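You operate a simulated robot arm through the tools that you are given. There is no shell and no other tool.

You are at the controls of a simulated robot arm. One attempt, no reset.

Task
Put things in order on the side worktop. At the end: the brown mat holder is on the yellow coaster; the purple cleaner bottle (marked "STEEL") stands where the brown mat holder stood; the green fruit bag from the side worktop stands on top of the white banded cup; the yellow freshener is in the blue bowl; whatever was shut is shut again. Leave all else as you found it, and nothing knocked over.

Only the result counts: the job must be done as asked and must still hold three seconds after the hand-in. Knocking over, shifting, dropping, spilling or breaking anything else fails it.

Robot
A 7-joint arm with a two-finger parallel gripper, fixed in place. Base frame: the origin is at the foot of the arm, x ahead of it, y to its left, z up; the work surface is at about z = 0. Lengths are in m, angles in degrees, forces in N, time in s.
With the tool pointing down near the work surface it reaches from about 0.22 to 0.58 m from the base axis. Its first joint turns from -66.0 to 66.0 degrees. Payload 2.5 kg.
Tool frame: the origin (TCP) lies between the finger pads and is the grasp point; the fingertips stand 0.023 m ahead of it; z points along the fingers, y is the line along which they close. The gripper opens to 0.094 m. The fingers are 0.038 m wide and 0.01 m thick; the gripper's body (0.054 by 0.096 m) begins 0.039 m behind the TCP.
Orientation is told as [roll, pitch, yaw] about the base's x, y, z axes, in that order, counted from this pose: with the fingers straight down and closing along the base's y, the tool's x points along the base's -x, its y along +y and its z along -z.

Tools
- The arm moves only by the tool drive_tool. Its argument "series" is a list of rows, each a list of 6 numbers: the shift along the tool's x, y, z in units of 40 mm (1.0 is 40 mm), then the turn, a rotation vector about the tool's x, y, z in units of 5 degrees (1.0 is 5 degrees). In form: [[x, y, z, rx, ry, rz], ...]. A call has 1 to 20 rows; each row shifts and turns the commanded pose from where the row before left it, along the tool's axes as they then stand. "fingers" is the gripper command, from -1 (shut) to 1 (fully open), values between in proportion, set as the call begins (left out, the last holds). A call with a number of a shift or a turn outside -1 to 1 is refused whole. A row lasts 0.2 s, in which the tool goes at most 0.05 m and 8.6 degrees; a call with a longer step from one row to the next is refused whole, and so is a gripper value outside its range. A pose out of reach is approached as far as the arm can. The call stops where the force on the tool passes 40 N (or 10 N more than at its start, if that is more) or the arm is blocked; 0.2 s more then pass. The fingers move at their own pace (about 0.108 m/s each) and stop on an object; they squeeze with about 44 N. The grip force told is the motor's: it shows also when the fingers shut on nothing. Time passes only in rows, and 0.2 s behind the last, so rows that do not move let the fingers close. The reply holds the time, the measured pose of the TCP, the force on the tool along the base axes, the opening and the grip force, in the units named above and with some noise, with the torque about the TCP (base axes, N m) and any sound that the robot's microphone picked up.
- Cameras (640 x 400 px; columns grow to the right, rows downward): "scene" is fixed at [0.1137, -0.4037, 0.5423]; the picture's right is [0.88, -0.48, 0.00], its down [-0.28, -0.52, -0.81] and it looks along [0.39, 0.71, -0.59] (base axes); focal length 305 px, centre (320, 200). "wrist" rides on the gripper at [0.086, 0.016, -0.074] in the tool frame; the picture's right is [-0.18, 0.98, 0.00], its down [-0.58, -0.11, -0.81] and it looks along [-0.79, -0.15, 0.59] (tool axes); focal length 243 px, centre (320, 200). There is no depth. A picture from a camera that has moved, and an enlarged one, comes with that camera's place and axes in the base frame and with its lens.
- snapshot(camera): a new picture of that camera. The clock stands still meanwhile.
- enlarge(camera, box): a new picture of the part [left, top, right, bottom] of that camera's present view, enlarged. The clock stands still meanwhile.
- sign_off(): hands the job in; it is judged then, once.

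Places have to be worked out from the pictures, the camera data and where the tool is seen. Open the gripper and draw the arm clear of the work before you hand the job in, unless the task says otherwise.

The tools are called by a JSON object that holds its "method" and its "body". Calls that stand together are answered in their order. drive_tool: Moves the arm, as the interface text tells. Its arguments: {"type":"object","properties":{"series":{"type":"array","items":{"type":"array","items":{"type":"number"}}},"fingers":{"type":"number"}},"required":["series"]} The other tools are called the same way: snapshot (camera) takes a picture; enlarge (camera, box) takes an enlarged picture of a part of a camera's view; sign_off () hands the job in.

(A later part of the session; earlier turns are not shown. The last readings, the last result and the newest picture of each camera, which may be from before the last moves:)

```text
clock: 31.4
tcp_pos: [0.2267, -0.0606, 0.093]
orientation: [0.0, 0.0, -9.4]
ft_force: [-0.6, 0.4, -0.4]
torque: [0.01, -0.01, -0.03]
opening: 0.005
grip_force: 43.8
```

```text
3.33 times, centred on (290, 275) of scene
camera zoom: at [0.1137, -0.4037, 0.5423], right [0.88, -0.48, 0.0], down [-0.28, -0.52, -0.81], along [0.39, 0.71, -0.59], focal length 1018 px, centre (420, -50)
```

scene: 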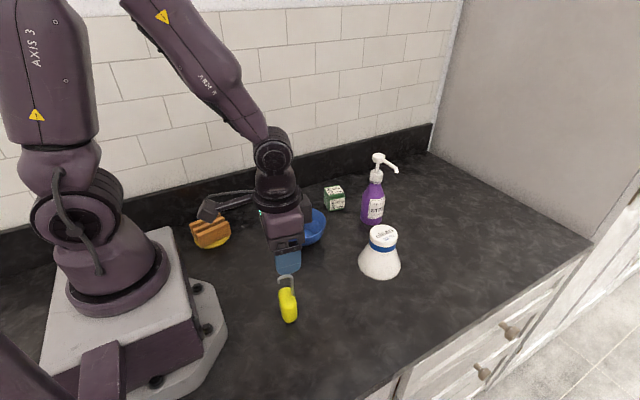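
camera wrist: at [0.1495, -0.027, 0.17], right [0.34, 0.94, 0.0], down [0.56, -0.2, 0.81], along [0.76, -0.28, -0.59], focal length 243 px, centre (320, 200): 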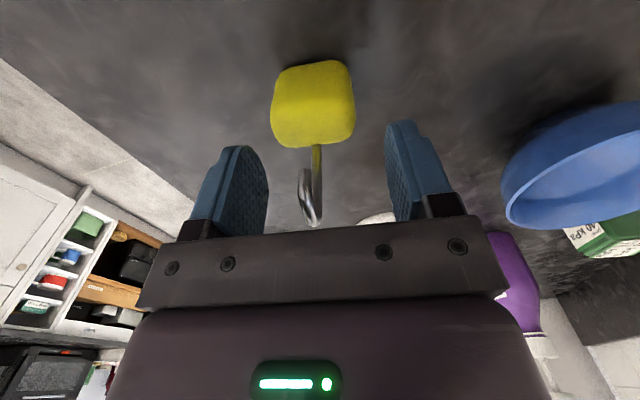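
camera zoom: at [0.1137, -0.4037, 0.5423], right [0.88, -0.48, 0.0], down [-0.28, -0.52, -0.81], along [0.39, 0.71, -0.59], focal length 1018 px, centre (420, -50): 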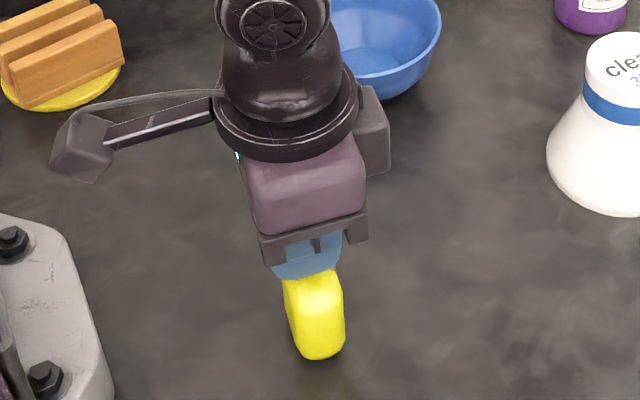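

Hook gripped (5 mm opening, full force). I lift it straight up and check it hangs upright.

{"method": "drive_tool", "body": {"series": [[0, 0, -0.2, 0, 0, 0], [0, 0, -0.5, 0, 0, 0], [0, 0, -0.8, 0, 0, 0], [0, 0, -0.8, 0, 0, 0], [0, 0, -0.5, 0, 0, 0], [0, 0, 0, 0, 0, 0]]}}

{"method": "snapshot", "body": {"camera": "scene"}}

{"method": "snapshot", "body": {"camera": "wrist"}}

```text
clock: 32.8
tcp_pos: [0.2256, -0.0604, 0.2045]
orientation: [0.0, 0.0, -9.5]
ft_force: [-0.1, -0.8, -0.6]
torque: [0.04, 0.02, -0.01]
opening: 0.0054
grip_force: 44.1
```

```text
taken
```

scene: 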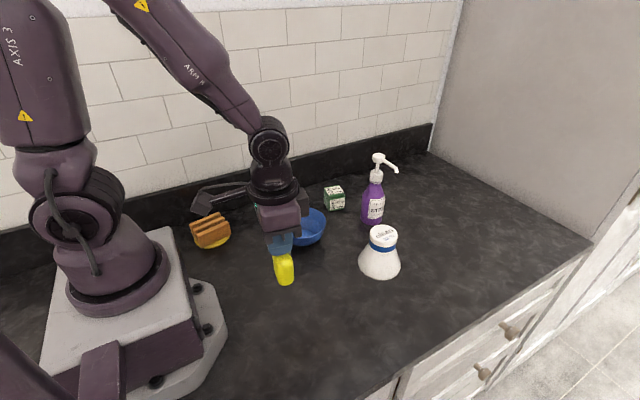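

```text
taken
camera wrist: at [0.1434, -0.0311, 0.2802], right [0.34, 0.94, 0.0], down [0.56, -0.2, 0.81], along [0.76, -0.28, -0.59], focal length 243 px, centre (320, 200)
```

wrist: 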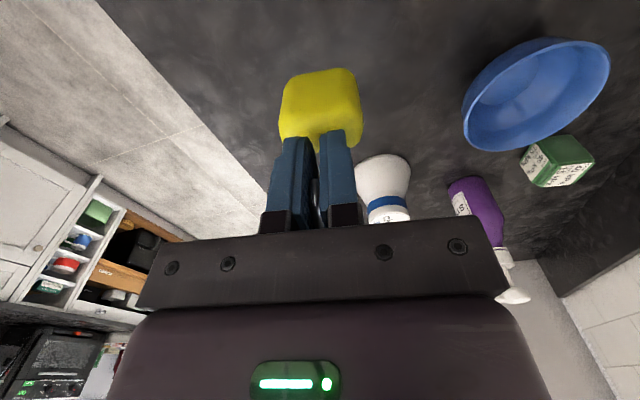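

The freshener is held upright. I carry it over to the bowl, aiming for TCP (0.343, 0.1255) so the body lines up with the bowl's centre (0.351, 0.1235).

{"method": "drive_tool", "body": {"series": [[-0.351, 0.842, 0, 0, 0, 0], [-0.351, 0.842, 0, 0, 0, 0], [-0.351, 0.842, 0, 0, 0, 0], [-0.351, 0.842, 0, 0, 0, 0], [-0.351, 0.842, 0, 0, 0, 0], [-0.351, 0.842, 0, 0, 0, 0], [0, 0, 0, 0, 0, 0]]}}

{"method": "snapshot", "body": {"camera": "wrist"}}

{"method": "enlarge", "body": {"camera": "scene", "box": [250, 120, 370, 260]}}

```text
clock: 34.4
tcp_pos: [0.3409, 0.125, 0.2075]
orientation: [0.0, 0.0, -9.4]
ft_force: [0.2, 0.1, 0.0]
torque: [0.0, 0.02, -0.01]
opening: 0.0054
grip_force: 44.6
```

```text
taken
camera wrist: at [0.2586, 0.1547, 0.2824], right [0.34, 0.94, 0.0], down [0.56, -0.2, 0.81], along [0.76, -0.28, -0.59], focal length 243 px, centre (320, 200)
```

wrist: 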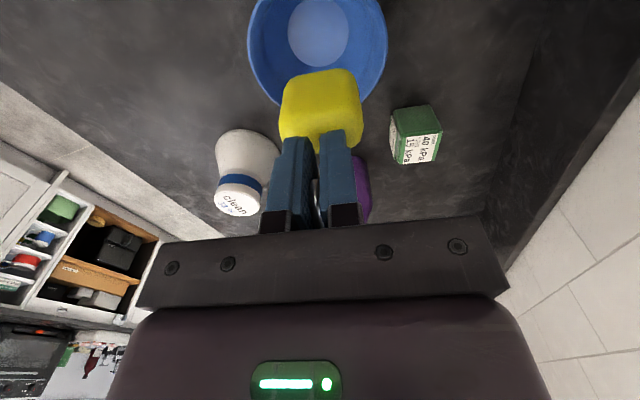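

```text
2.86 times, centred on (310, 190) of scene
camera zoom: at [0.1137, -0.4036, 0.5423], right [0.88, -0.48, 0.0], down [-0.28, -0.52, -0.81], along [0.39, 0.71, -0.59], focal length 872 px, centre (349, 229)
```

zoom: 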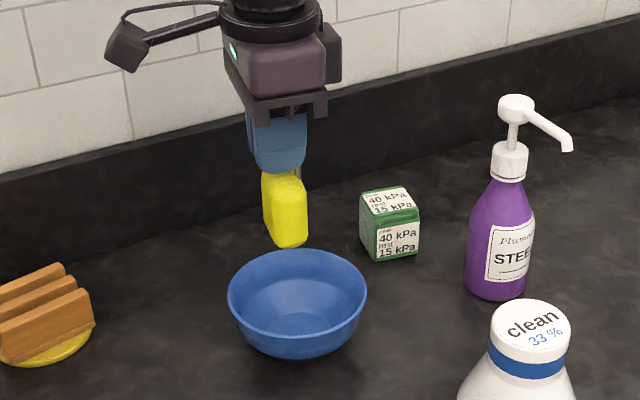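

Close to aligned. I enlarge the wrist view of the bowl to fix its centre relative to the tool.

{"method": "enlarge", "body": {"camera": "wrist", "box": [230, 0, 410, 150]}}

{"method": "enlarge", "body": {"camera": "scene", "box": [265, 170, 345, 250]}}

```text
2.67 times, centred on (320, 75) of wrist
camera zoom: at [0.2586, 0.1547, 0.2824], right [0.34, 0.94, 0.0], down [0.56, -0.2, 0.81], along [0.76, -0.28, -0.59], focal length 647 px, centre (320, 533)
```

zoom: 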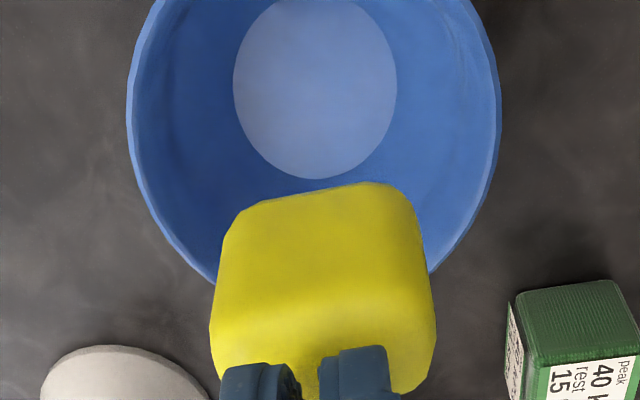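

```text
5.00 times, centred on (305, 210) of scene
camera zoom: at [0.1137, -0.4036, 0.5423], right [0.88, -0.48, 0.0], down [-0.28, -0.52, -0.81], along [0.39, 0.71, -0.59], focal length 1527 px, centre (395, 150)
```

zoom: 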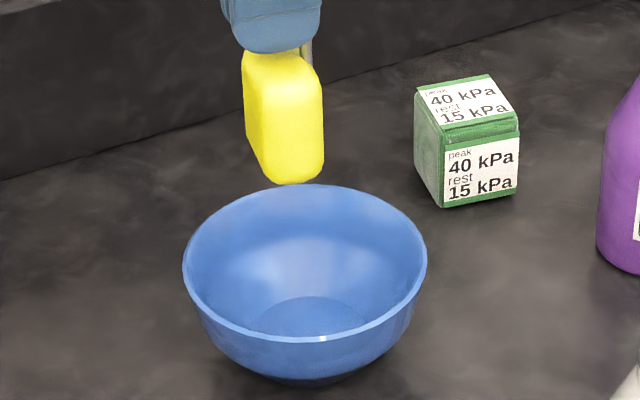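

The bowl floor (radius about 30 mm) is centred about 2 mm from the body's centre. I nudge by that and lower most of the way into the bowl.

{"method": "drive_tool", "body": {"series": [[-0.05, -0.05, 0.6, 0, 0, 0], [0, 0, 0.7, 0, 0, 0], [0, 0, 0.6, 0, 0, 0], [0, 0, 0.4, 0, 0, 0], [0, 0, 0, 0, 0, 0]]}}

{"method": "enlarge", "body": {"camera": "scene", "box": [265, 170, 345, 250]}}

{"method": "enlarge", "body": {"camera": "wrist", "box": [200, 0, 440, 240]}}

```text
clock: 35.6
tcp_pos: [0.345, 0.1237, 0.1146]
orientation: [0.0, 0.0, -9.4]
ft_force: [0.4, 0.1, -0.8]
torque: [0.01, 0.01, 0.01]
opening: 0.0052
grip_force: 43.9
```

```text
5.00 times, centred on (305, 210) of scene
camera zoom: at [0.1137, -0.4036, 0.5423], right [0.88, -0.48, 0.0], down [-0.28, -0.52, -0.81], along [0.39, 0.71, -0.59], focal length 1527 px, centre (395, 150)
```

zoom: 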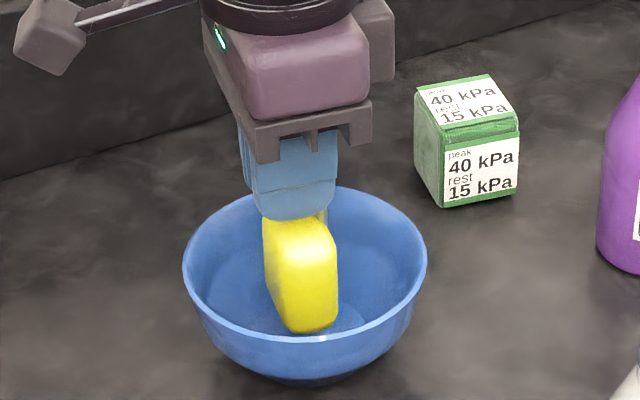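

```text
1.67 times, centred on (320, 120) of wrist
camera zoom: at [0.2626, 0.1528, 0.1893], right [0.34, 0.94, 0.0], down [0.56, -0.2, 0.81], along [0.76, -0.28, -0.59], focal length 404 px, centre (320, 333)
```

zoom: 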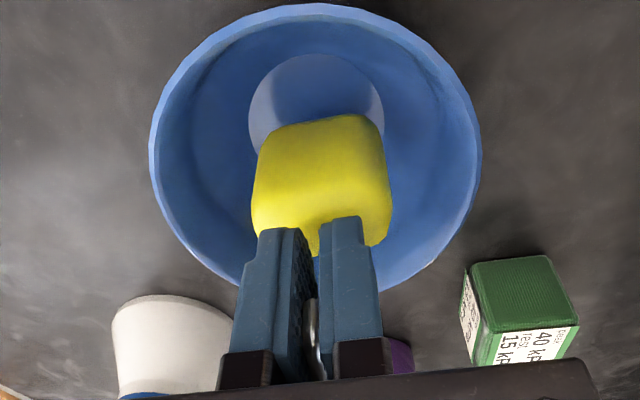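

The body is heading onto the bowl's floor with about 2 mm offset. I correct 1.5 mm and lower in small steps until contact.

{"method": "drive_tool", "body": {"series": [[0.02, -0.04, 0.15, 0, 0, 0], [0, 0, 0.1, 0, 0, 0], [0, 0, 0, 0, 0, 0]]}}

{"method": "drive_tool", "body": {"series": [[0, 0, 0.05, 0, 0, 0], [0, 0, 0, 0, 0, 0]]}}

{"method": "drive_tool", "body": {"series": [[0, 0, 0.04, 0, 0, 0], [0, 0, 0, 0, 0, 0]]}}

```text
clock: 36.4
tcp_pos: [0.3435, 0.1219, 0.1035]
orientation: [0.1, 0.0, -9.5]
ft_force: [-0.6, -0.2, -1.0]
torque: [-0.04, -0.01, -0.02]
opening: 0.0053
grip_force: 44.4
```

```text
clock: 37.0
tcp_pos: [0.3435, 0.1211, 0.1018]
orientation: [0.0, 0.0, -9.6]
ft_force: [0.6, -0.4, -0.6]
torque: [0.02, -0.02, -0.01]
opening: 0.0053
grip_force: 43.9
```

```text
clock: 37.6
tcp_pos: [0.3449, 0.1218, 0.1001]
orientation: [0.0, 0.0, -9.5]
ft_force: [0.5, -1.0, -1.3]
torque: [-0.05, -0.01, 0.0]
opening: 0.005
grip_force: 44.4
```

No contact yet. I keep stepping down by about 1 mm.

{"method": "drive_tool", "body": {"series": [[0, 0, 0.03, 0, 0, 0], [0, 0, 0, 0, 0, 0]]}}

{"method": "drive_tool", "body": {"series": [[0, 0, 0.03, 0, 0, 0], [0, 0, 0, 0, 0, 0]]}}

{"method": "enlarge", "body": {"camera": "scene", "box": [265, 170, 345, 250]}}

```text
clock: 38.2
tcp_pos: [0.3433, 0.1213, 0.0988]
orientation: [0.0, 0.1, -9.4]
ft_force: [-0.4, 0.0, -0.3]
torque: [-0.07, -0.01, -0.02]
opening: 0.0052
grip_force: 44.6
```

```text
clock: 38.8
tcp_pos: [0.3432, 0.1215, 0.0988]
orientation: [0.1, -0.1, -9.5]
ft_force: [-2.4, 0.3, 17.6]
torque: [0.01, 0.29, 0.0]
opening: 0.0051
grip_force: 44.2
```

```text
5.00 times, centred on (305, 210) of scene
camera zoom: at [0.1136, -0.4037, 0.5423], right [0.88, -0.48, 0.0], down [-0.28, -0.52, -0.81], along [0.39, 0.71, -0.59], focal length 1527 px, centre (395, 150)
```

zoom: 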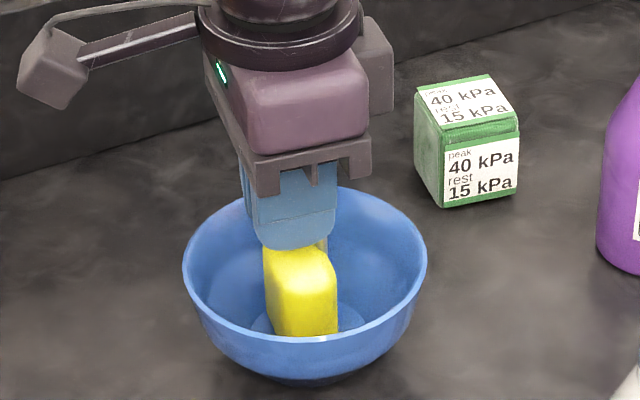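

Contact on the bowl's floor. I unload slightly, open the fingers, and check before rising.

{"method": "drive_tool", "body": {"series": [[0, 0, -0.025, 0, 0, 0], [0, 0, 0, 0, 0, 0]]}}

{"method": "drive_tool", "body": {"series": [[0, 0, 0, 0, 0, 0], [0, 0, 0, 0, 0, 0], [0, 0, 0, 0, 0, 0]], "fingers": 0.2}}

{"method": "enlarge", "body": {"camera": "wrist", "box": [180, 40, 460, 240]}}

{"method": "enlarge", "body": {"camera": "scene", "box": [265, 170, 345, 250]}}

```text
clock: 39.4
tcp_pos: [0.344, 0.1203, 0.0984]
orientation: [0.0, 0.0, -9.5]
ft_force: [0.9, 0.4, 9.3]
torque: [0.05, 0.0, 0.01]
opening: 0.0052
grip_force: 44.2
```

```text
clock: 40.2
tcp_pos: [0.3438, 0.1208, 0.0991]
orientation: [0.1, 0.1, -9.5]
ft_force: [0.3, -0.2, -0.1]
torque: [0.01, -0.03, -0.02]
opening: 0.0562
grip_force: 0.0
```

```text
2.00 times, centred on (320, 140) of wrist
camera zoom: at [0.2609, 0.1503, 0.1734], right [0.34, 0.94, 0.0], down [0.56, -0.2, 0.81], along [0.76, -0.28, -0.59], focal length 485 px, centre (320, 320)
```

zoom: 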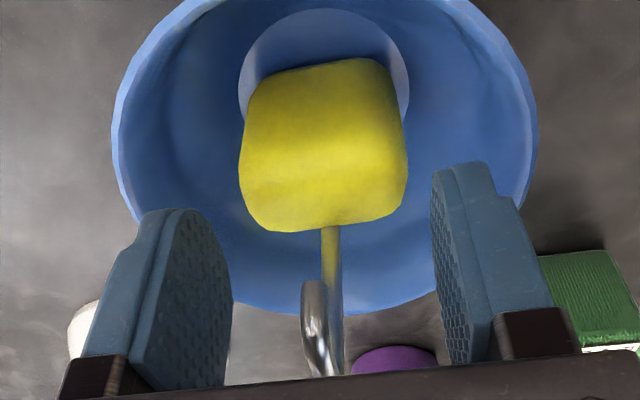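

```text
5.00 times, centred on (305, 210) of scene
camera zoom: at [0.1137, -0.4037, 0.5423], right [0.88, -0.48, 0.0], down [-0.28, -0.52, -0.81], along [0.39, 0.71, -0.59], focal length 1527 px, centre (395, 150)
```

zoom: 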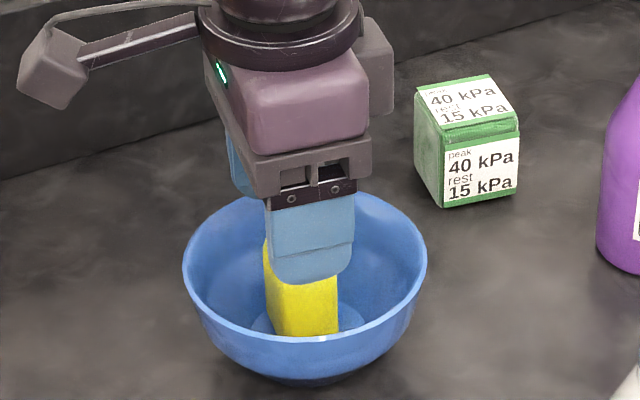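

The freshener stands freely on the bowl's floor. I rise straight up and look at the bottle next.

{"method": "drive_tool", "body": {"series": [[0, 0, -0.5, 0, 0, 0], [0, 0, -0.8, 0, 0, 0], [0, 0, -0.9, 0, 0, 0], [0, 0, -0.9, 0, 0, 0], [0, 0, -0.4, 0, 0, 0], [0, 0, 0, 0, 0, 0]]}}

{"method": "snapshot", "body": {"camera": "wrist"}}

{"method": "snapshot", "body": {"camera": "scene"}}

{"method": "enlarge", "body": {"camera": "scene", "box": [345, 145, 405, 230]}}

```text
clock: 41.6
tcp_pos: [0.344, 0.123, 0.2373]
orientation: [0.1, 0.0, -9.4]
ft_force: [0.4, 0.1, -0.4]
torque: [0.0, -0.01, -0.01]
opening: 0.0563
grip_force: 0.0
```

```text
taken
camera wrist: at [0.2619, 0.1523, 0.3126], right [0.34, 0.94, 0.0], down [0.56, -0.2, 0.81], along [0.76, -0.28, -0.59], focal length 243 px, centre (320, 200)
```

wrist: 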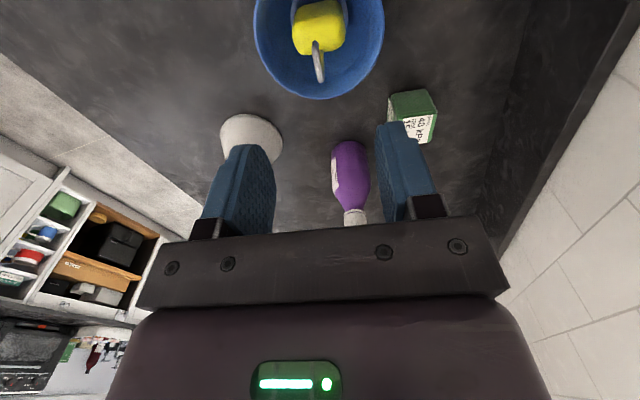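

```text
taken
```

scene: 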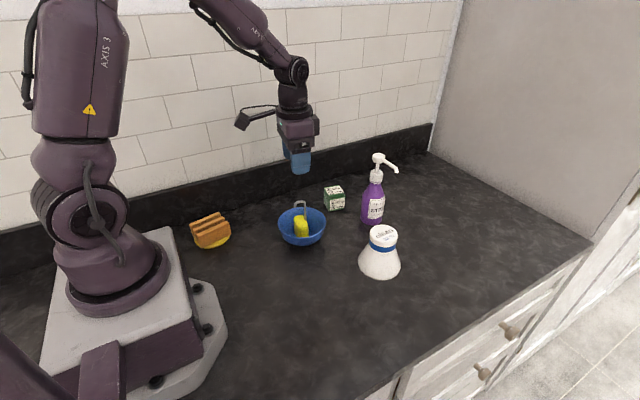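

```text
4.71 times, centred on (375, 188) of scene
camera zoom: at [0.1137, -0.4037, 0.5423], right [0.88, -0.48, 0.0], down [-0.28, -0.52, -0.81], along [0.39, 0.71, -0.59], focal length 1437 px, centre (61, 259)
```

zoom: 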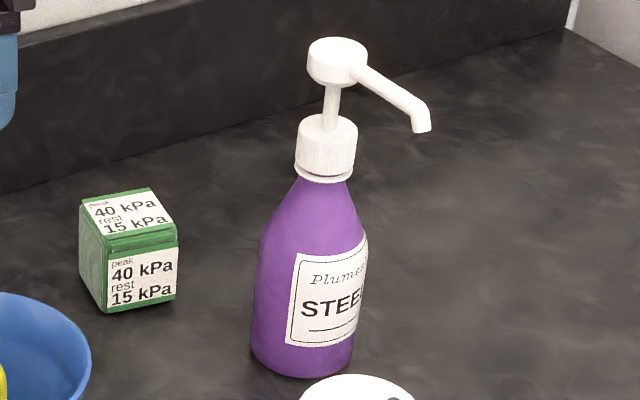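

Bottle axis ≈ (0.552, 0.102), radius about 31 mm up to z ≈ 0.08, pump top about 0.205 with the spout toward −y. It must be gripped around the body with the tool tilted about 60° outward, so I first dry-run that tilt over the bottle's destination to be sure it is reachable there.

{"method": "drive_tool", "body": {"series": [[-0.048, -0.933, 0, 0, 0, 0], [-0.048, -0.933, 0, 0, 0, 0], [-0.048, -0.933, 0, 0, 0, 0], [-0.048, -0.933, 0, 0, 0, 0], [-0.048, -0.933, 0, 0, 0, 0], [-0.048, -0.933, 0, 0, 0, 0], [-0.048, -0.933, 0, 0, 0, 0], [0, 0, 0, 0, 0, 0]], "fingers": 1}}

{"method": "drive_tool", "body": {"series": [[0, 0, 0, 0, -1, 0], [0, 0, 0, 0, -1, 0], [0, 0, 0, 0, -1, 0], [0, 0, 0, 0, -1, 0], [0, 0, 0, 0, -1, 0], [0, 0, 0, 0, -1, 0], [0, 0, 0, 0, -1, 0], [0, 0, 0, 0, -1, 0], [0, 0, 0, 0, -1, 0], [0, 0, 0, 0, -1, 0], [0, 0, 0, 0, -1, 0], [0, 0, 0, 0, -1, 0], [0, 0, 0, 0, 0, 0]]}}

{"method": "snapshot", "body": {"camera": "scene"}}

```text
clock: 43.4
tcp_pos: [0.3141, -0.1401, 0.2386]
orientation: [0.1, 0.0, -9.4]
ft_force: [-0.3, -0.1, 0.4]
torque: [0.01, 0.0, -0.03]
opening: 0.094
grip_force: 0.0
```

```text
clock: 46.2
tcp_pos: [0.3323, -0.1498, 0.2415]
orientation: [-0.1, -60.0, -9.4]
ft_force: [0.2, -0.2, 0.3]
torque: [0.0, -0.01, 0.02]
opening: 0.0938
grip_force: 0.1
out of reach, approached as far as the arm can: row 11, 12
```

```text
taken
```

scene: 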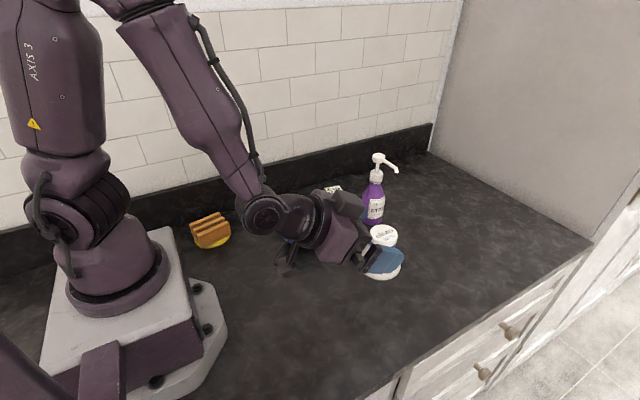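

Tilting to 60° works, but close to the base it needs about r ≥ 0.36 at this height. I check the real placing height, descending with the tilt to z ≈ 0.08 over the empty spot.

{"method": "drive_tool", "body": {"series": [[0.66, -0.07, 0.44, 0, 0, 0], [0.66, -0.07, 0.44, 0, 0, 0], [0.66, -0.07, 0.44, 0, 0, 0], [0.66, -0.07, 0.44, 0, 0, 0], [0.66, -0.07, 0.44, 0, 0, 0], [0, 0, 0, 0, 0, 0]]}}

{"method": "snapshot", "body": {"camera": "scene"}}

{"method": "snapshot", "body": {"camera": "wrist"}}

```text
clock: 47.6
tcp_pos: [0.3397, -0.1656, 0.0824]
orientation: [-0.1, -60.0, -9.4]
ft_force: [0.0, -0.9, -0.3]
torque: [0.0, -0.03, 0.01]
opening: 0.0941
grip_force: 0.0
```

```text
taken
```

scene: 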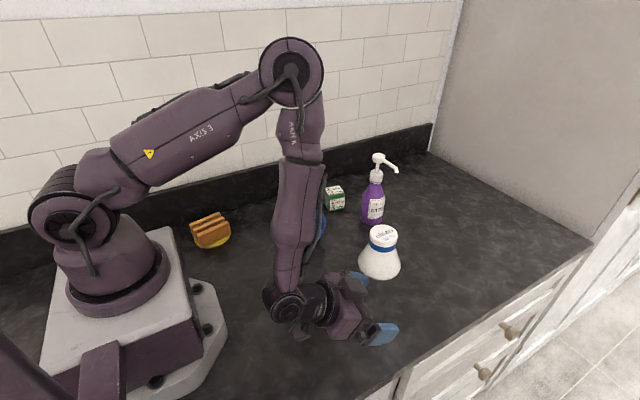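

```text
taken
camera wrist: at [0.2371, -0.1332, 0.0448], right [0.25, 0.95, 0.16], down [-0.42, -0.04, 0.91], along [0.87, -0.3, 0.39], focal length 243 px, centre (320, 200)
```

wrist: 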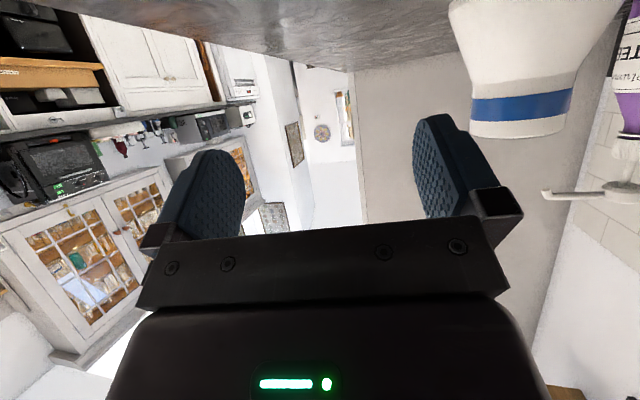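

The 60° tilt is reachable at the placing height. I test the exact release pose (0.322, -0.156) and the lift-in column above it.

{"method": "drive_tool", "body": {"series": [[0.24, 0.16, -0.41, 0, 0, 0], [0, 0, 0, 0, 0, 0]]}}

{"method": "drive_tool", "body": {"series": [[-0.65, 0, -0.375, 0, 0, 0], [-0.65, 0, -0.375, 0, 0, 0], [-0.65, 0, -0.375, 0, 0, 0], [0, 0, 0, 0, 0, 0]]}}

```text
clock: 48.2
tcp_pos: [0.3219, -0.1562, 0.0818]
orientation: [0.0, -60.0, -9.6]
ft_force: [-0.5, 1.0, -0.2]
torque: [0.0, 0.04, -0.03]
opening: 0.0941
grip_force: 0.0
```

```text
clock: 49.2
tcp_pos: [0.3215, -0.1548, 0.1717]
orientation: [-0.1, -60.0, -9.4]
ft_force: [-0.3, -0.9, -0.6]
torque: [0.0, 0.0, 0.01]
opening: 0.0939
grip_force: 0.0
```

The release column is reachable. Now I move out toward the bottle at z ≈ 0.20 (above the cup) and swing the tilted tool to azimuth 28°, which keeps the camera clear of bowl and cup.

{"method": "drive_tool", "body": {"series": [[-0.3, 0.845, 0.242, 0, 0, 0], [-0.3, 0.845, 0.242, 0, 0, 0], [-0.3, 0.845, 0.242, 0, 0, 0], [-0.3, 0.845, 0.242, 0, 0, 0], [-0.3, 0.845, 0.242, 0, 0, 0], [0, 0, 0, -0.81, 0, -0.468], [0, 0, 0, -0.81, 0, -0.468], [0, 0, 0, -0.81, 0, -0.468], [0, 0, 0, -0.81, 0, -0.468], [0, 0, 0, -0.81, 0, -0.468], [0, 0, 0, -0.81, 0, -0.468], [0, 0, 0, -0.81, 0, -0.468], [0, 0, 0, -0.81, 0, -0.468], [0, 0, 0, 0, 0, 0]]}}

{"method": "snapshot", "body": {"camera": "wrist"}}

{"method": "snapshot", "body": {"camera": "scene"}}

```text
clock: 52.2
tcp_pos: [0.4191, -0.0008, 0.1997]
orientation: [0.0, -60.0, 28.1]
ft_force: [-0.2, 0.0, 0.5]
torque: [-0.02, 0.0, -0.03]
opening: 0.094
grip_force: 0.1
```

```text
taken
camera wrist: at [0.3175, -0.0385, 0.1625], right [-0.38, 0.91, 0.16], down [-0.31, -0.29, 0.91], along [0.87, 0.3, 0.39], focal length 243 px, centre (320, 200)
```

wrist: 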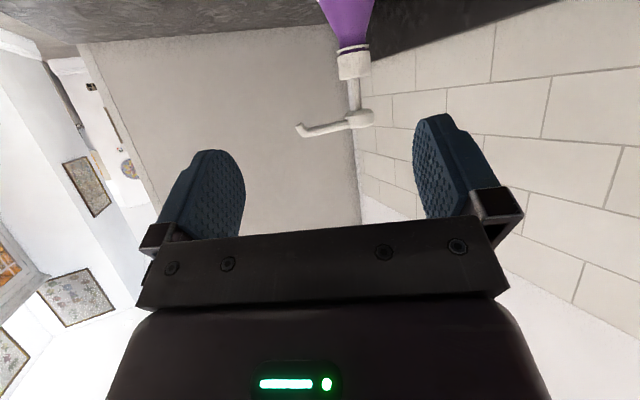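

```text
taken
```

scene: 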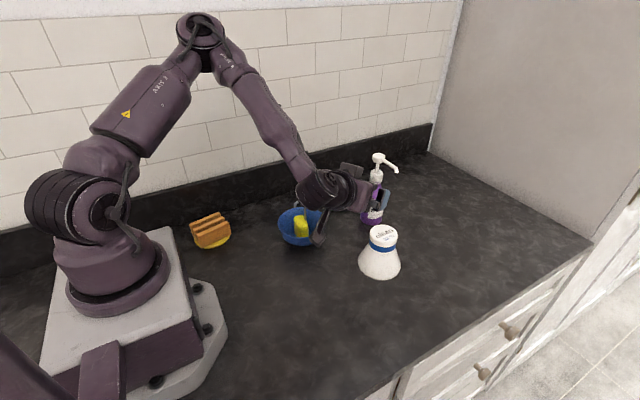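

The wrist ray to the bottle's cap agrees with my estimate: the axis is at about (0.5515, 0.1005), 27 mm to the tool's +y side. I move to the pre-approach point 0.1 m back along the tool axis.

{"method": "drive_tool", "body": {"series": [[0.194, 0.168, 0.6, 0, 0, 0], [0.194, 0.168, 0.6, 0, 0, 0], [0.194, 0.168, 0.6, 0, 0, 0], [0.193, 0.169, 0.595, 0, 0, 0], [0, 0, 0, 0, 0, 0]], "fingers": 1}}

{"method": "snapshot", "body": {"camera": "wrist"}}

{"method": "enlarge", "body": {"camera": "scene", "box": [260, 130, 440, 300]}}

```text
clock: 53.4
tcp_pos: [0.468, 0.0545, 0.1245]
orientation: [-0.1, -60.0, 28.0]
ft_force: [-0.1, 0.6, 0.2]
torque: [0.04, 0.03, 0.02]
opening: 0.0939
grip_force: 0.1
```

```text
taken
camera wrist: at [0.3647, 0.0178, 0.0875], right [-0.38, 0.91, 0.16], down [-0.31, -0.29, 0.91], along [0.87, 0.29, 0.39], focal length 243 px, centre (320, 200)
```

wrist: 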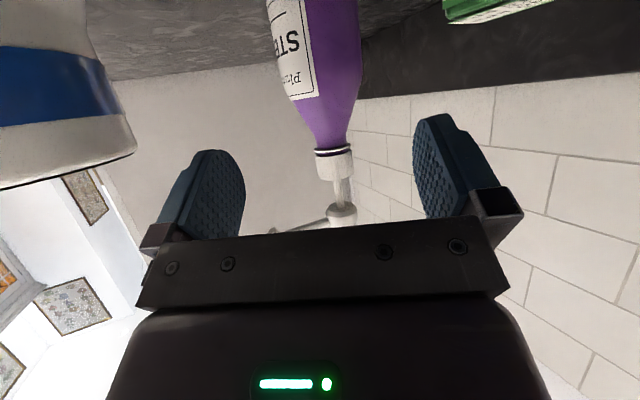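

```text
2.35 times, centred on (350, 215) of scene
camera zoom: at [0.1137, -0.4036, 0.5423], right [0.88, -0.48, 0.0], down [-0.28, -0.52, -0.81], along [0.39, 0.71, -0.59], focal length 718 px, centre (249, 165)
```

zoom: 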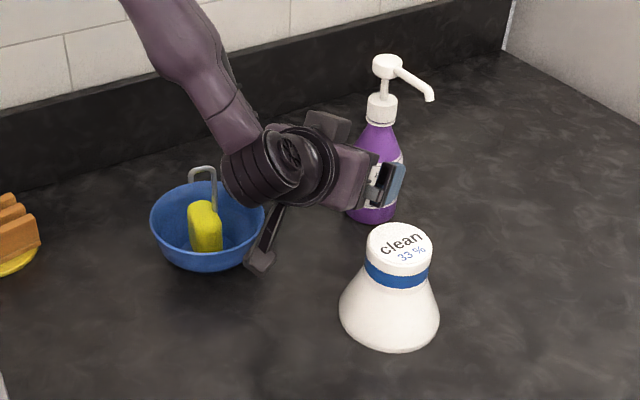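

The bottle is centred between the fingers within about 2 mm. I advance 70 mm along the tool axis and check again.

{"method": "drive_tool", "body": {"series": [[0, 0.04, 0.6, 0, 0, 0], [0, 0, 0.6, 0, 0, 0], [0, 0, 0.5, 0, 0, 0], [0, 0, 0, 0, 0, 0]]}}

{"method": "snapshot", "body": {"camera": "wrist"}}

{"method": "enlarge", "body": {"camera": "scene", "box": [260, 130, 440, 300]}}

```text
clock: 54.4
tcp_pos: [0.5194, 0.082, 0.0898]
orientation: [0.0, -60.1, 28.0]
ft_force: [-0.2, -1.1, 0.3]
torque: [0.0, 0.03, 0.05]
opening: 0.094
grip_force: 0.0
```

```text
taken
camera wrist: at [0.4166, 0.0453, 0.0522], right [-0.38, 0.91, 0.16], down [-0.31, -0.29, 0.91], along [0.87, 0.29, 0.39], focal length 243 px, centre (320, 200)
```

wrist: 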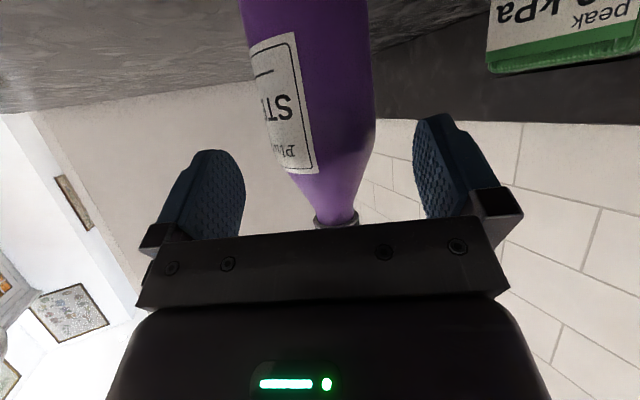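

```text
2.35 times, centred on (350, 215) of scene
camera zoom: at [0.1137, -0.4036, 0.5423], right [0.88, -0.48, 0.0], down [-0.28, -0.52, -0.81], along [0.39, 0.71, -0.59], focal length 718 px, centre (249, 165)
```

zoom: 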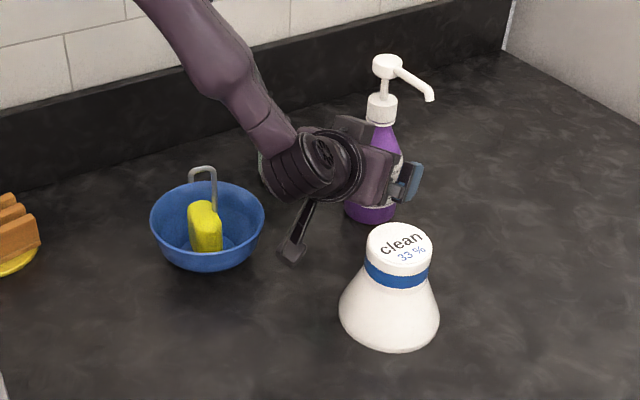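

Good agreement: the axis is at about (0.551, 0.099). I advance the last 30 mm so the pads straddle the body at z ≈ 0.075, then check before closing.

{"method": "drive_tool", "body": {"series": [[0, 0.03, 0.3, 0, 0, 0], [0, 0, 0.25, 0, 0, 0], [0, 0, 0.2, 0, 0, 0], [0, 0, 0, 0, 0, 0]]}}

{"method": "snapshot", "body": {"camera": "wrist"}}

{"method": "enlarge", "body": {"camera": "scene", "box": [310, 130, 430, 250]}}

```text
clock: 55.4
tcp_pos: [0.542, 0.0968, 0.0764]
orientation: [0.0, -60.1, 28.0]
ft_force: [0.3, 0.0, -0.5]
torque: [0.0, -0.03, -0.03]
opening: 0.0939
grip_force: 0.1
```

```text
taken
camera wrist: at [0.439, 0.0589, 0.0384], right [-0.38, 0.91, 0.16], down [-0.31, -0.29, 0.91], along [0.87, 0.29, 0.39], focal length 243 px, centre (320, 200)
```

wrist: 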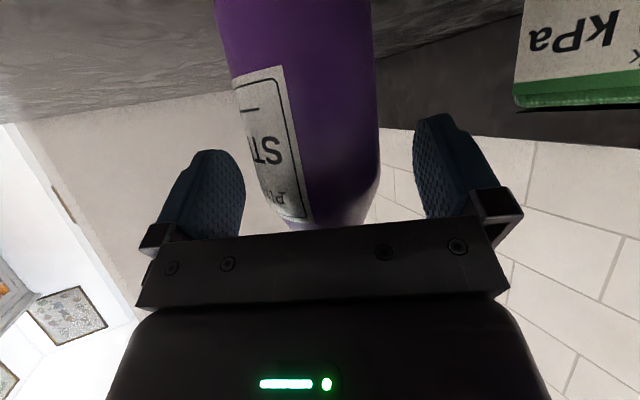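

```text
3.33 times, centred on (370, 190) of scene
camera zoom: at [0.1137, -0.4036, 0.5423], right [0.88, -0.48, 0.0], down [-0.28, -0.52, -0.81], along [0.39, 0.71, -0.59], focal length 1018 px, centre (153, 233)
```

zoom: 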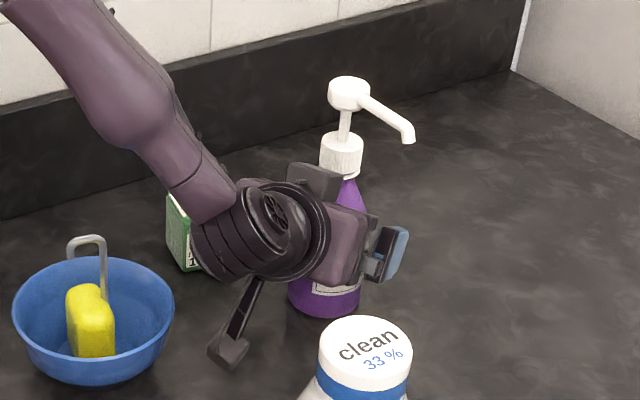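

The pads straddle the bottle's cylindrical part, centred within 1–2 mm. I close the grip.

{"method": "drive_tool", "body": {"series": [[0, 0, 0, 0, 0, 0], [0, 0, 0, 0, 0, 0], [0, 0, 0, 0, 0, 0], [0, 0, 0, 0, 0, 0]], "fingers": -1}}

{"method": "enlarge", "body": {"camera": "scene", "box": [310, 130, 430, 250]}}

{"method": "snapshot", "body": {"camera": "wrist"}}

```text
clock: 56.4
tcp_pos: [0.5426, 0.0953, 0.0761]
orientation: [0.0, -60.1, 28.0]
ft_force: [0.7, -1.1, 0.5]
torque: [-0.04, -0.05, -0.01]
opening: 0.0572
grip_force: 44.1
```

```text
3.33 times, centred on (370, 190) of scene
camera zoom: at [0.1137, -0.4036, 0.5423], right [0.88, -0.48, 0.0], down [-0.28, -0.52, -0.81], along [0.39, 0.71, -0.59], focal length 1018 px, centre (153, 233)
```

zoom: 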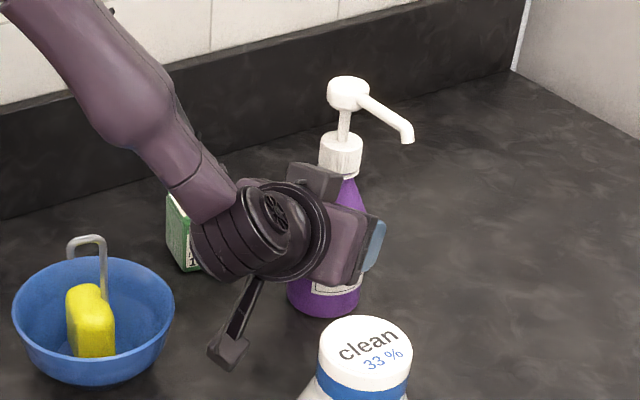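

```text
taken
camera wrist: at [0.4389, 0.0589, 0.0385], right [-0.38, 0.91, 0.16], down [-0.31, -0.29, 0.91], along [0.87, 0.3, 0.39], focal length 243 px, centre (320, 200)
```

wrist: 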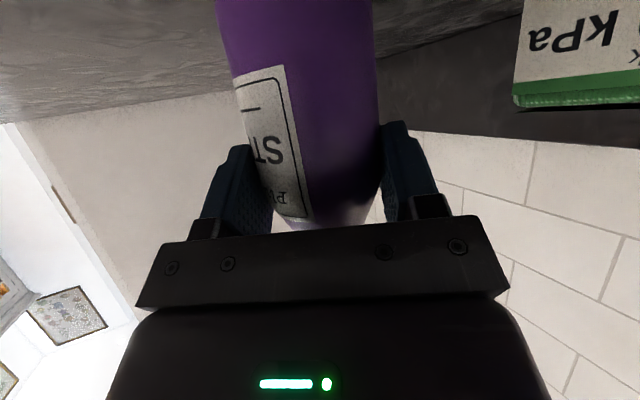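

Gripped at a diameter of 57 mm. I lift vertically, slowly at first, and check.

{"method": "drive_tool", "body": {"series": [[-0.1, 0, -0.058, 0, 0, 0], [-0.3, 0, -0.173, 0, 0, 0], [-0.5, 0, -0.289, 0, 0, 0], [-0.6, 0, -0.346, 0, 0, 0], [-0.6, 0, -0.346, 0, 0, 0], [-0.6, 0, -0.346, 0, 0, 0], [-0.1, 0, -0.058, 0, 0, 0], [0, 0, 0, 0, 0, 0]]}}

{"method": "snapshot", "body": {"camera": "scene"}}

{"method": "snapshot", "body": {"camera": "wrist"}}

```text
clock: 58.2
tcp_pos: [0.5411, 0.0963, 0.2044]
orientation: [0.0, -60.0, 27.8]
ft_force: [-0.2, 0.2, -1.9]
torque: [0.01, 0.04, -0.01]
opening: 0.0574
grip_force: 43.8
```

```text
taken
```

scene: 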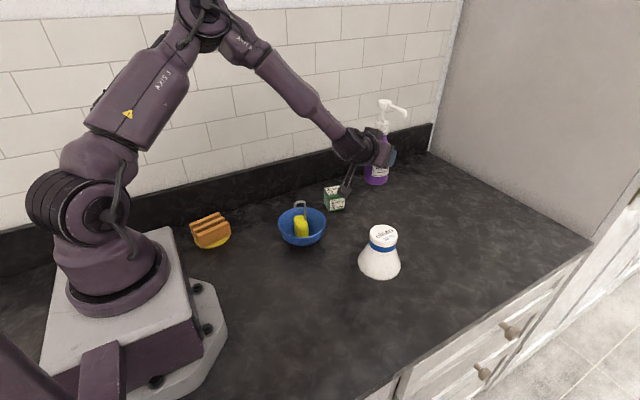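

```text
taken
camera wrist: at [0.4376, 0.0594, 0.1683], right [-0.38, 0.91, 0.16], down [-0.31, -0.29, 0.91], along [0.87, 0.29, 0.39], focal length 243 px, centre (320, 200)
```

wrist: 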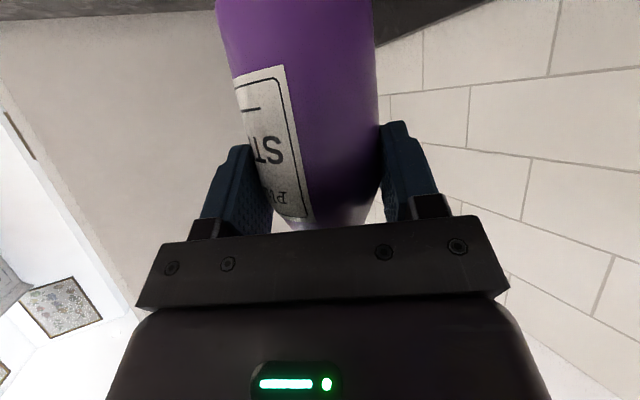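

The bottle is held firmly and upright. I bring it inward between bowl and cup at this height, then turn the tool back toward azimuth −9.4°.

{"method": "drive_tool", "body": {"series": [[0.422, -0.085, -0.732, 0, 0, 0], [0.422, -0.085, -0.732, 0, 0, 0], [0.422, -0.085, -0.732, 0, 0, 0], [0.422, -0.085, -0.732, 0, 0, 0], [0, 0, 0, 0.81, 0, 0.468], [0, 0, 0, 0.81, 0, 0.468], [0, 0, 0, 0.81, 0, 0.468], [0, 0, 0, 0.81, 0, 0.468], [0, 0, 0, 0.81, 0, 0.468], [0, 0, 0, 0.81, 0, 0.468], [0, 0, 0, 0.81, 0, 0.468], [0, 0, 0, 0.81, 0, 0.468], [0, 0, 0, 0, 0, 0]]}}

{"method": "snapshot", "body": {"camera": "scene"}}

```text
clock: 61.0
tcp_pos: [0.4351, 0.0081, 0.2046]
orientation: [0.2, -59.8, -9.5]
ft_force: [-0.4, -0.3, -1.9]
torque: [0.0, 0.03, -0.02]
opening: 0.0575
grip_force: 43.6
out of reach, approached as far as the arm can: row 12
```

```text
taken
```

scene: 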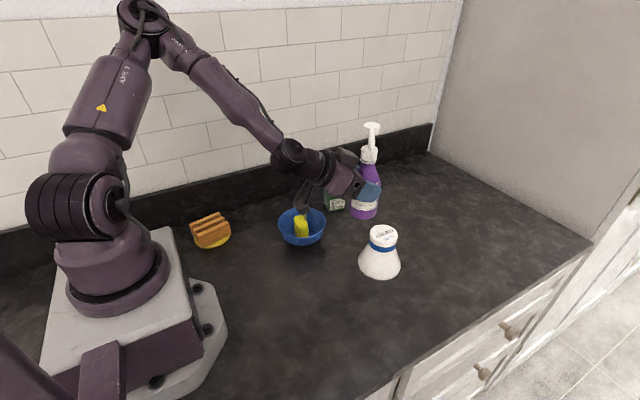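

The bottle stays upright; the arm just hit a small reach limit (12 mm offset). I continue to the destination side, coming down slightly to where the reach was tested.

{"method": "drive_tool", "body": {"series": [[0.303, -0.808, -0.224, 0, 0, 0], [0.303, -0.808, -0.224, 0, 0, 0], [0.303, -0.808, -0.224, 0, 0, 0], [0.303, -0.808, -0.224, 0, 0, 0], [0.303, -0.808, -0.224, 0, 0, 0], [0, 0, 0, 0, 0, 0]]}}

{"method": "snapshot", "body": {"camera": "scene"}}

{"method": "snapshot", "body": {"camera": "wrist"}}

```text
clock: 62.4
tcp_pos: [0.3387, -0.1372, 0.1767]
orientation: [0.0, -60.0, -9.3]
ft_force: [-0.6, 0.2, -2.1]
torque: [0.02, 0.01, -0.03]
opening: 0.0574
grip_force: 43.8
```

```text
taken
```

scene: 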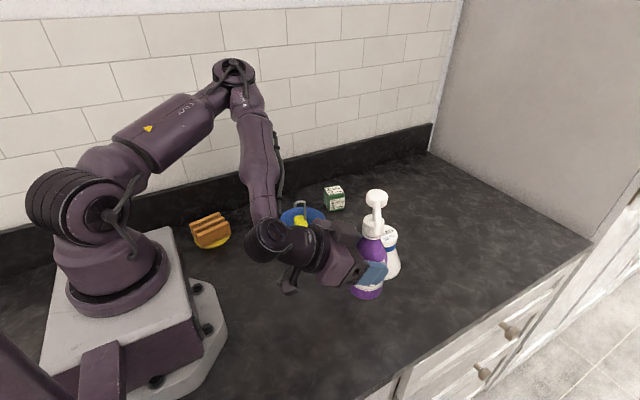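

```text
taken
camera wrist: at [0.2351, -0.1046, 0.1402], right [0.25, 0.95, 0.16], down [-0.42, -0.04, 0.91], along [0.87, -0.3, 0.39], focal length 243 px, centre (320, 200)
```

wrist: 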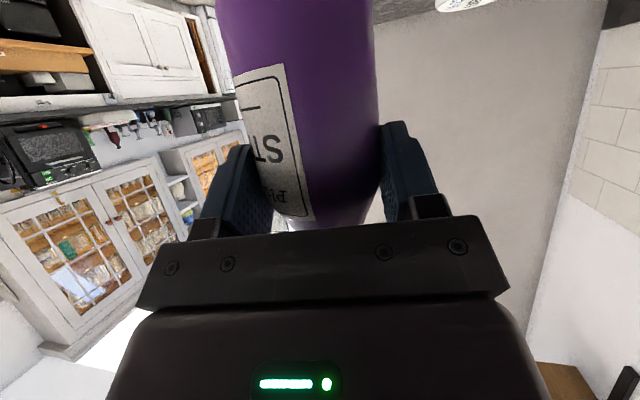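

Now over the destination. I enlarge the bottle to determine its axis relative to the TCP and confirm it is upright.

{"method": "enlarge", "body": {"camera": "scene", "box": [320, 180, 420, 305]}}

```text
3.20 times, centred on (370, 242) of scene
camera zoom: at [0.1137, -0.4037, 0.5423], right [0.88, -0.48, 0.0], down [-0.28, -0.52, -0.81], along [0.39, 0.71, -0.59], focal length 977 px, centre (160, 64)
```

zoom: 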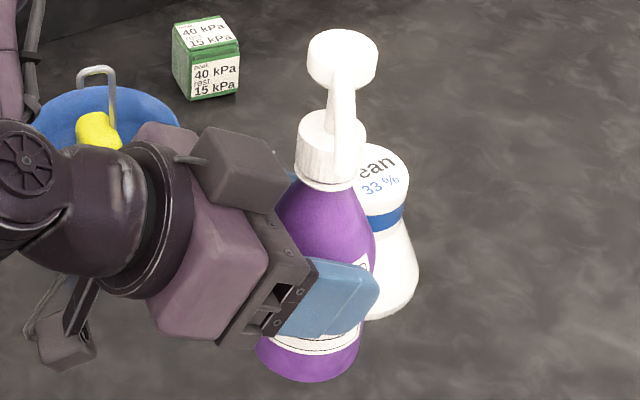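

The bottle axis sits about 11 mm ahead of the TCP. I move to TCP (0.320, -0.157), so the bottle is over the holder's old centre (0.331, -0.159), then lower to about 1 cm above the surface.

{"method": "drive_tool", "body": {"series": [[0.1, -0.28, -0.17, 0, 0, 0], [0.095, -0.28, -0.165, 0, 0, 0], [0.495, 0, 0.286, 0, 0, 0], [0.495, 0, 0.286, 0, 0, 0], [0.495, 0, 0.286, 0, 0, 0], [0.495, 0, 0.286, 0, 0, 0], [0, 0, 0, 0, 0, 0]]}}

{"method": "enlarge", "body": {"camera": "scene", "box": [290, 220, 430, 370]}}

```text
clock: 64.0
tcp_pos: [0.3209, -0.1584, 0.0837]
orientation: [-0.1, -59.9, -9.3]
ft_force: [0.2, 0.8, -2.5]
torque: [0.02, 0.0, 0.05]
opening: 0.0575
grip_force: 43.8
```

```text
2.67 times, centred on (360, 295) of scene
camera zoom: at [0.1137, -0.4037, 0.5423], right [0.88, -0.48, 0.0], down [-0.28, -0.52, -0.81], along [0.39, 0.71, -0.59], focal length 814 px, centre (213, -53)
```

zoom: 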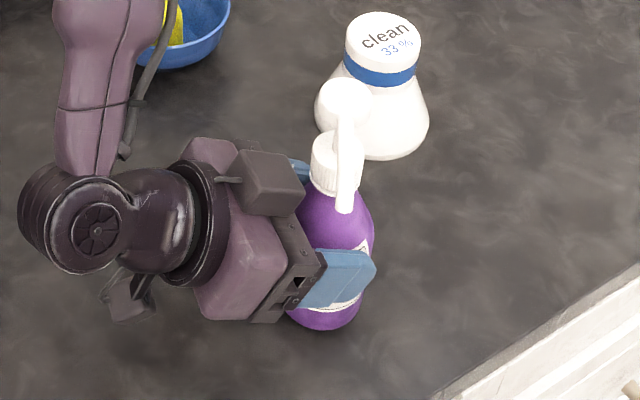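

I enlarge the bottle's foot to measure where it will land before the last few millimetres.

{"method": "enlarge", "body": {"camera": "scene", "box": [325, 270, 385, 325]}}

{"method": "enlarge", "body": {"camera": "wrist", "box": [180, 0, 460, 240]}}

```text
7.27 times, centred on (355, 298) of scene
camera zoom: at [0.1137, -0.4037, 0.5423], right [0.88, -0.48, 0.0], down [-0.28, -0.52, -0.81], along [0.39, 0.71, -0.59], focal length 2221 px, centre (66, -509)
```

zoom: 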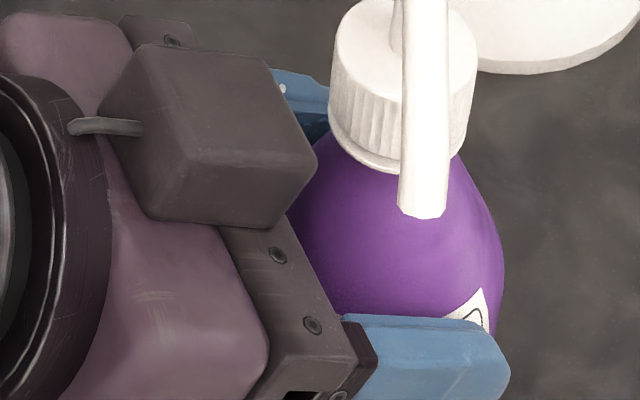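

```text
1.67 times, centred on (320, 120) of wrist
camera zoom: at [0.2182, -0.1252, 0.0476], right [0.25, 0.95, 0.16], down [-0.42, -0.04, 0.91], along [0.87, -0.3, 0.39], focal length 404 px, centre (320, 333)
```

zoom: 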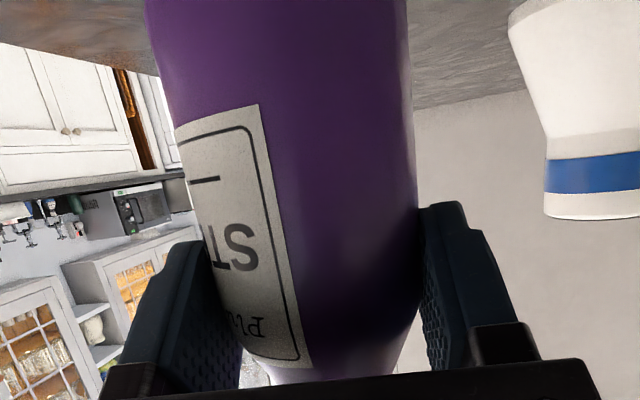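

I take one more enlarged look at the bottle's foot from the fixed camera to settle the remaining offset.

{"method": "enlarge", "body": {"camera": "scene", "box": [325, 300, 385, 360]}}

```text
6.67 times, centred on (355, 330) of scene
camera zoom: at [0.1137, -0.4037, 0.5423], right [0.88, -0.48, 0.0], down [-0.28, -0.52, -0.81], along [0.39, 0.71, -0.59], focal length 2036 px, centre (87, -667)
```

zoom: 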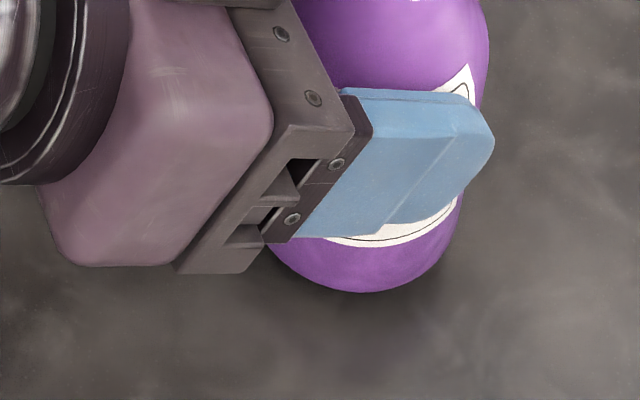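

Measured with the same camera, the bottle foot is about 5 mm off the holder's old centre, so I shift by (-4, +4) mm and lower gently.

{"method": "drive_tool", "body": {"series": [[0.058, 0.082, -0.1, 0, 0, 0], [0.065, 0, 0.0375, 0, 0, 0], [0.043, 0, 0.025, 0, 0, 0], [0, 0, 0, 0, 0, 0]]}}

{"method": "drive_tool", "body": {"series": [[0.0217, 0, 0.0125, 0, 0, 0], [0, 0, 0, 0, 0, 0]]}}

{"method": "drive_tool", "body": {"series": [[0.0217, 0, 0.0125, 0, 0, 0], [0, 0, 0, 0, 0, 0]]}}

```text
clock: 65.0
tcp_pos: [0.3191, -0.1532, 0.0808]
orientation: [0.0, -59.9, -9.5]
ft_force: [0.0, -0.2, -2.5]
torque: [0.01, 0.05, -0.01]
opening: 0.0574
grip_force: 44.1
```

```text
clock: 65.6
tcp_pos: [0.3167, -0.1548, 0.08]
orientation: [0.0, -60.0, -9.5]
ft_force: [0.3, 0.2, -2.4]
torque: [-0.02, 0.02, 0.02]
opening: 0.0575
grip_force: 43.8
```

```text
clock: 66.2
tcp_pos: [0.317, -0.154, 0.0784]
orientation: [0.0, -60.0, -9.4]
ft_force: [0.7, -0.3, -2.4]
torque: [0.0, -0.01, 0.0]
opening: 0.0576
grip_force: 44.1
```

The tool is at z ≈ 0.078 and not in contact yet (grasped at about 0.076). I continue in 1 mm steps.

{"method": "drive_tool", "body": {"series": [[0.0217, 0, 0.0125, 0, 0, 0], [0, 0, 0, 0, 0, 0]]}}

{"method": "drive_tool", "body": {"series": [[0.0217, 0, 0.0125, 0, 0, 0], [0, 0, 0, 0, 0, 0]]}}

```text
clock: 66.8
tcp_pos: [0.3168, -0.1534, 0.0771]
orientation: [0.0, -60.0, -9.6]
ft_force: [-0.4, -0.1, -2.1]
torque: [0.02, 0.01, 0.0]
opening: 0.0572
grip_force: 44.0
```

```text
clock: 67.4
tcp_pos: [0.3186, -0.1554, 0.077]
orientation: [0.0, -60.0, -9.5]
ft_force: [-1.7, 1.4, 3.5]
torque: [0.08, 0.04, 0.02]
opening: 0.0575
grip_force: 44.1
```

Contact reached: about 6 N more than the hanging weight. I open the fingers and check that the bottle stands free.

{"method": "drive_tool", "body": {"series": [[0, 0, 0, 0, 0, 0], [0, 0, 0, 0, 0, 0], [0, 0, 0, 0, 0, 0]], "fingers": 1}}

{"method": "snapshot", "body": {"camera": "wrist"}}

{"method": "enlarge", "body": {"camera": "scene", "box": [270, 220, 430, 350]}}

```text
clock: 68.2
tcp_pos: [0.3162, -0.1545, 0.0762]
orientation: [0.0, -60.0, -9.4]
ft_force: [-0.4, 0.0, -0.4]
torque: [0.02, 0.0, 0.02]
opening: 0.0938
grip_force: 0.0
```

```text
taken
camera wrist: at [0.2141, -0.1211, 0.0389], right [0.25, 0.95, 0.16], down [-0.42, -0.04, 0.91], along [0.87, -0.3, 0.39], focal length 243 px, centre (320, 200)
```

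wrist: 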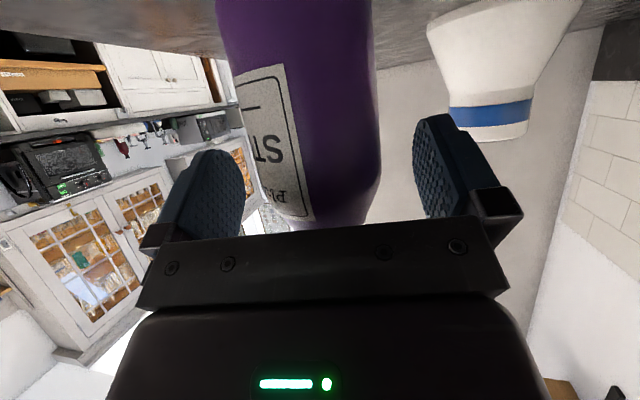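

```text
3.08 times, centred on (350, 285) of scene
camera zoom: at [0.1137, -0.4037, 0.5423], right [0.88, -0.48, 0.0], down [-0.28, -0.52, -0.81], along [0.39, 0.71, -0.59], focal length 940 px, centre (228, -62)
```

zoom: 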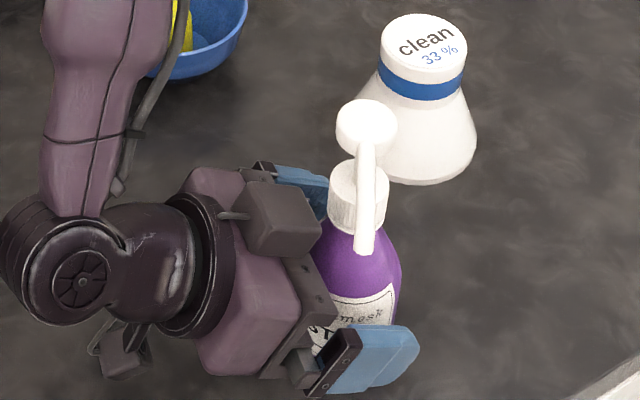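

The bottle stands free and upright. I retreat carefully backwards, testing a 5 mm step first since the arm is near its inner reach limit.

{"method": "drive_tool", "body": {"series": [[0.0625, 0, -0.108, 0, 0, 0], [0, 0, 0, 0, 0, 0]]}}

{"method": "drive_tool", "body": {"series": [[0.0625, 0, -0.108, 0, 0.5, 0], [0, 0, 0, 0, 0, 0]]}}

```text
clock: 68.8
tcp_pos: [0.3124, -0.1532, 0.0771]
orientation: [0.0, -59.9, -9.4]
ft_force: [0.2, 1.0, -1.2]
torque: [-0.03, -0.01, 0.02]
opening: 0.094
grip_force: 0.1
```

```text
clock: 69.4
tcp_pos: [0.3065, -0.1513, 0.0765]
orientation: [-0.1, -57.5, -9.5]
ft_force: [-0.3, -0.6, -0.2]
torque: [-0.01, -0.03, 0.03]
opening: 0.0942
grip_force: 0.1
```

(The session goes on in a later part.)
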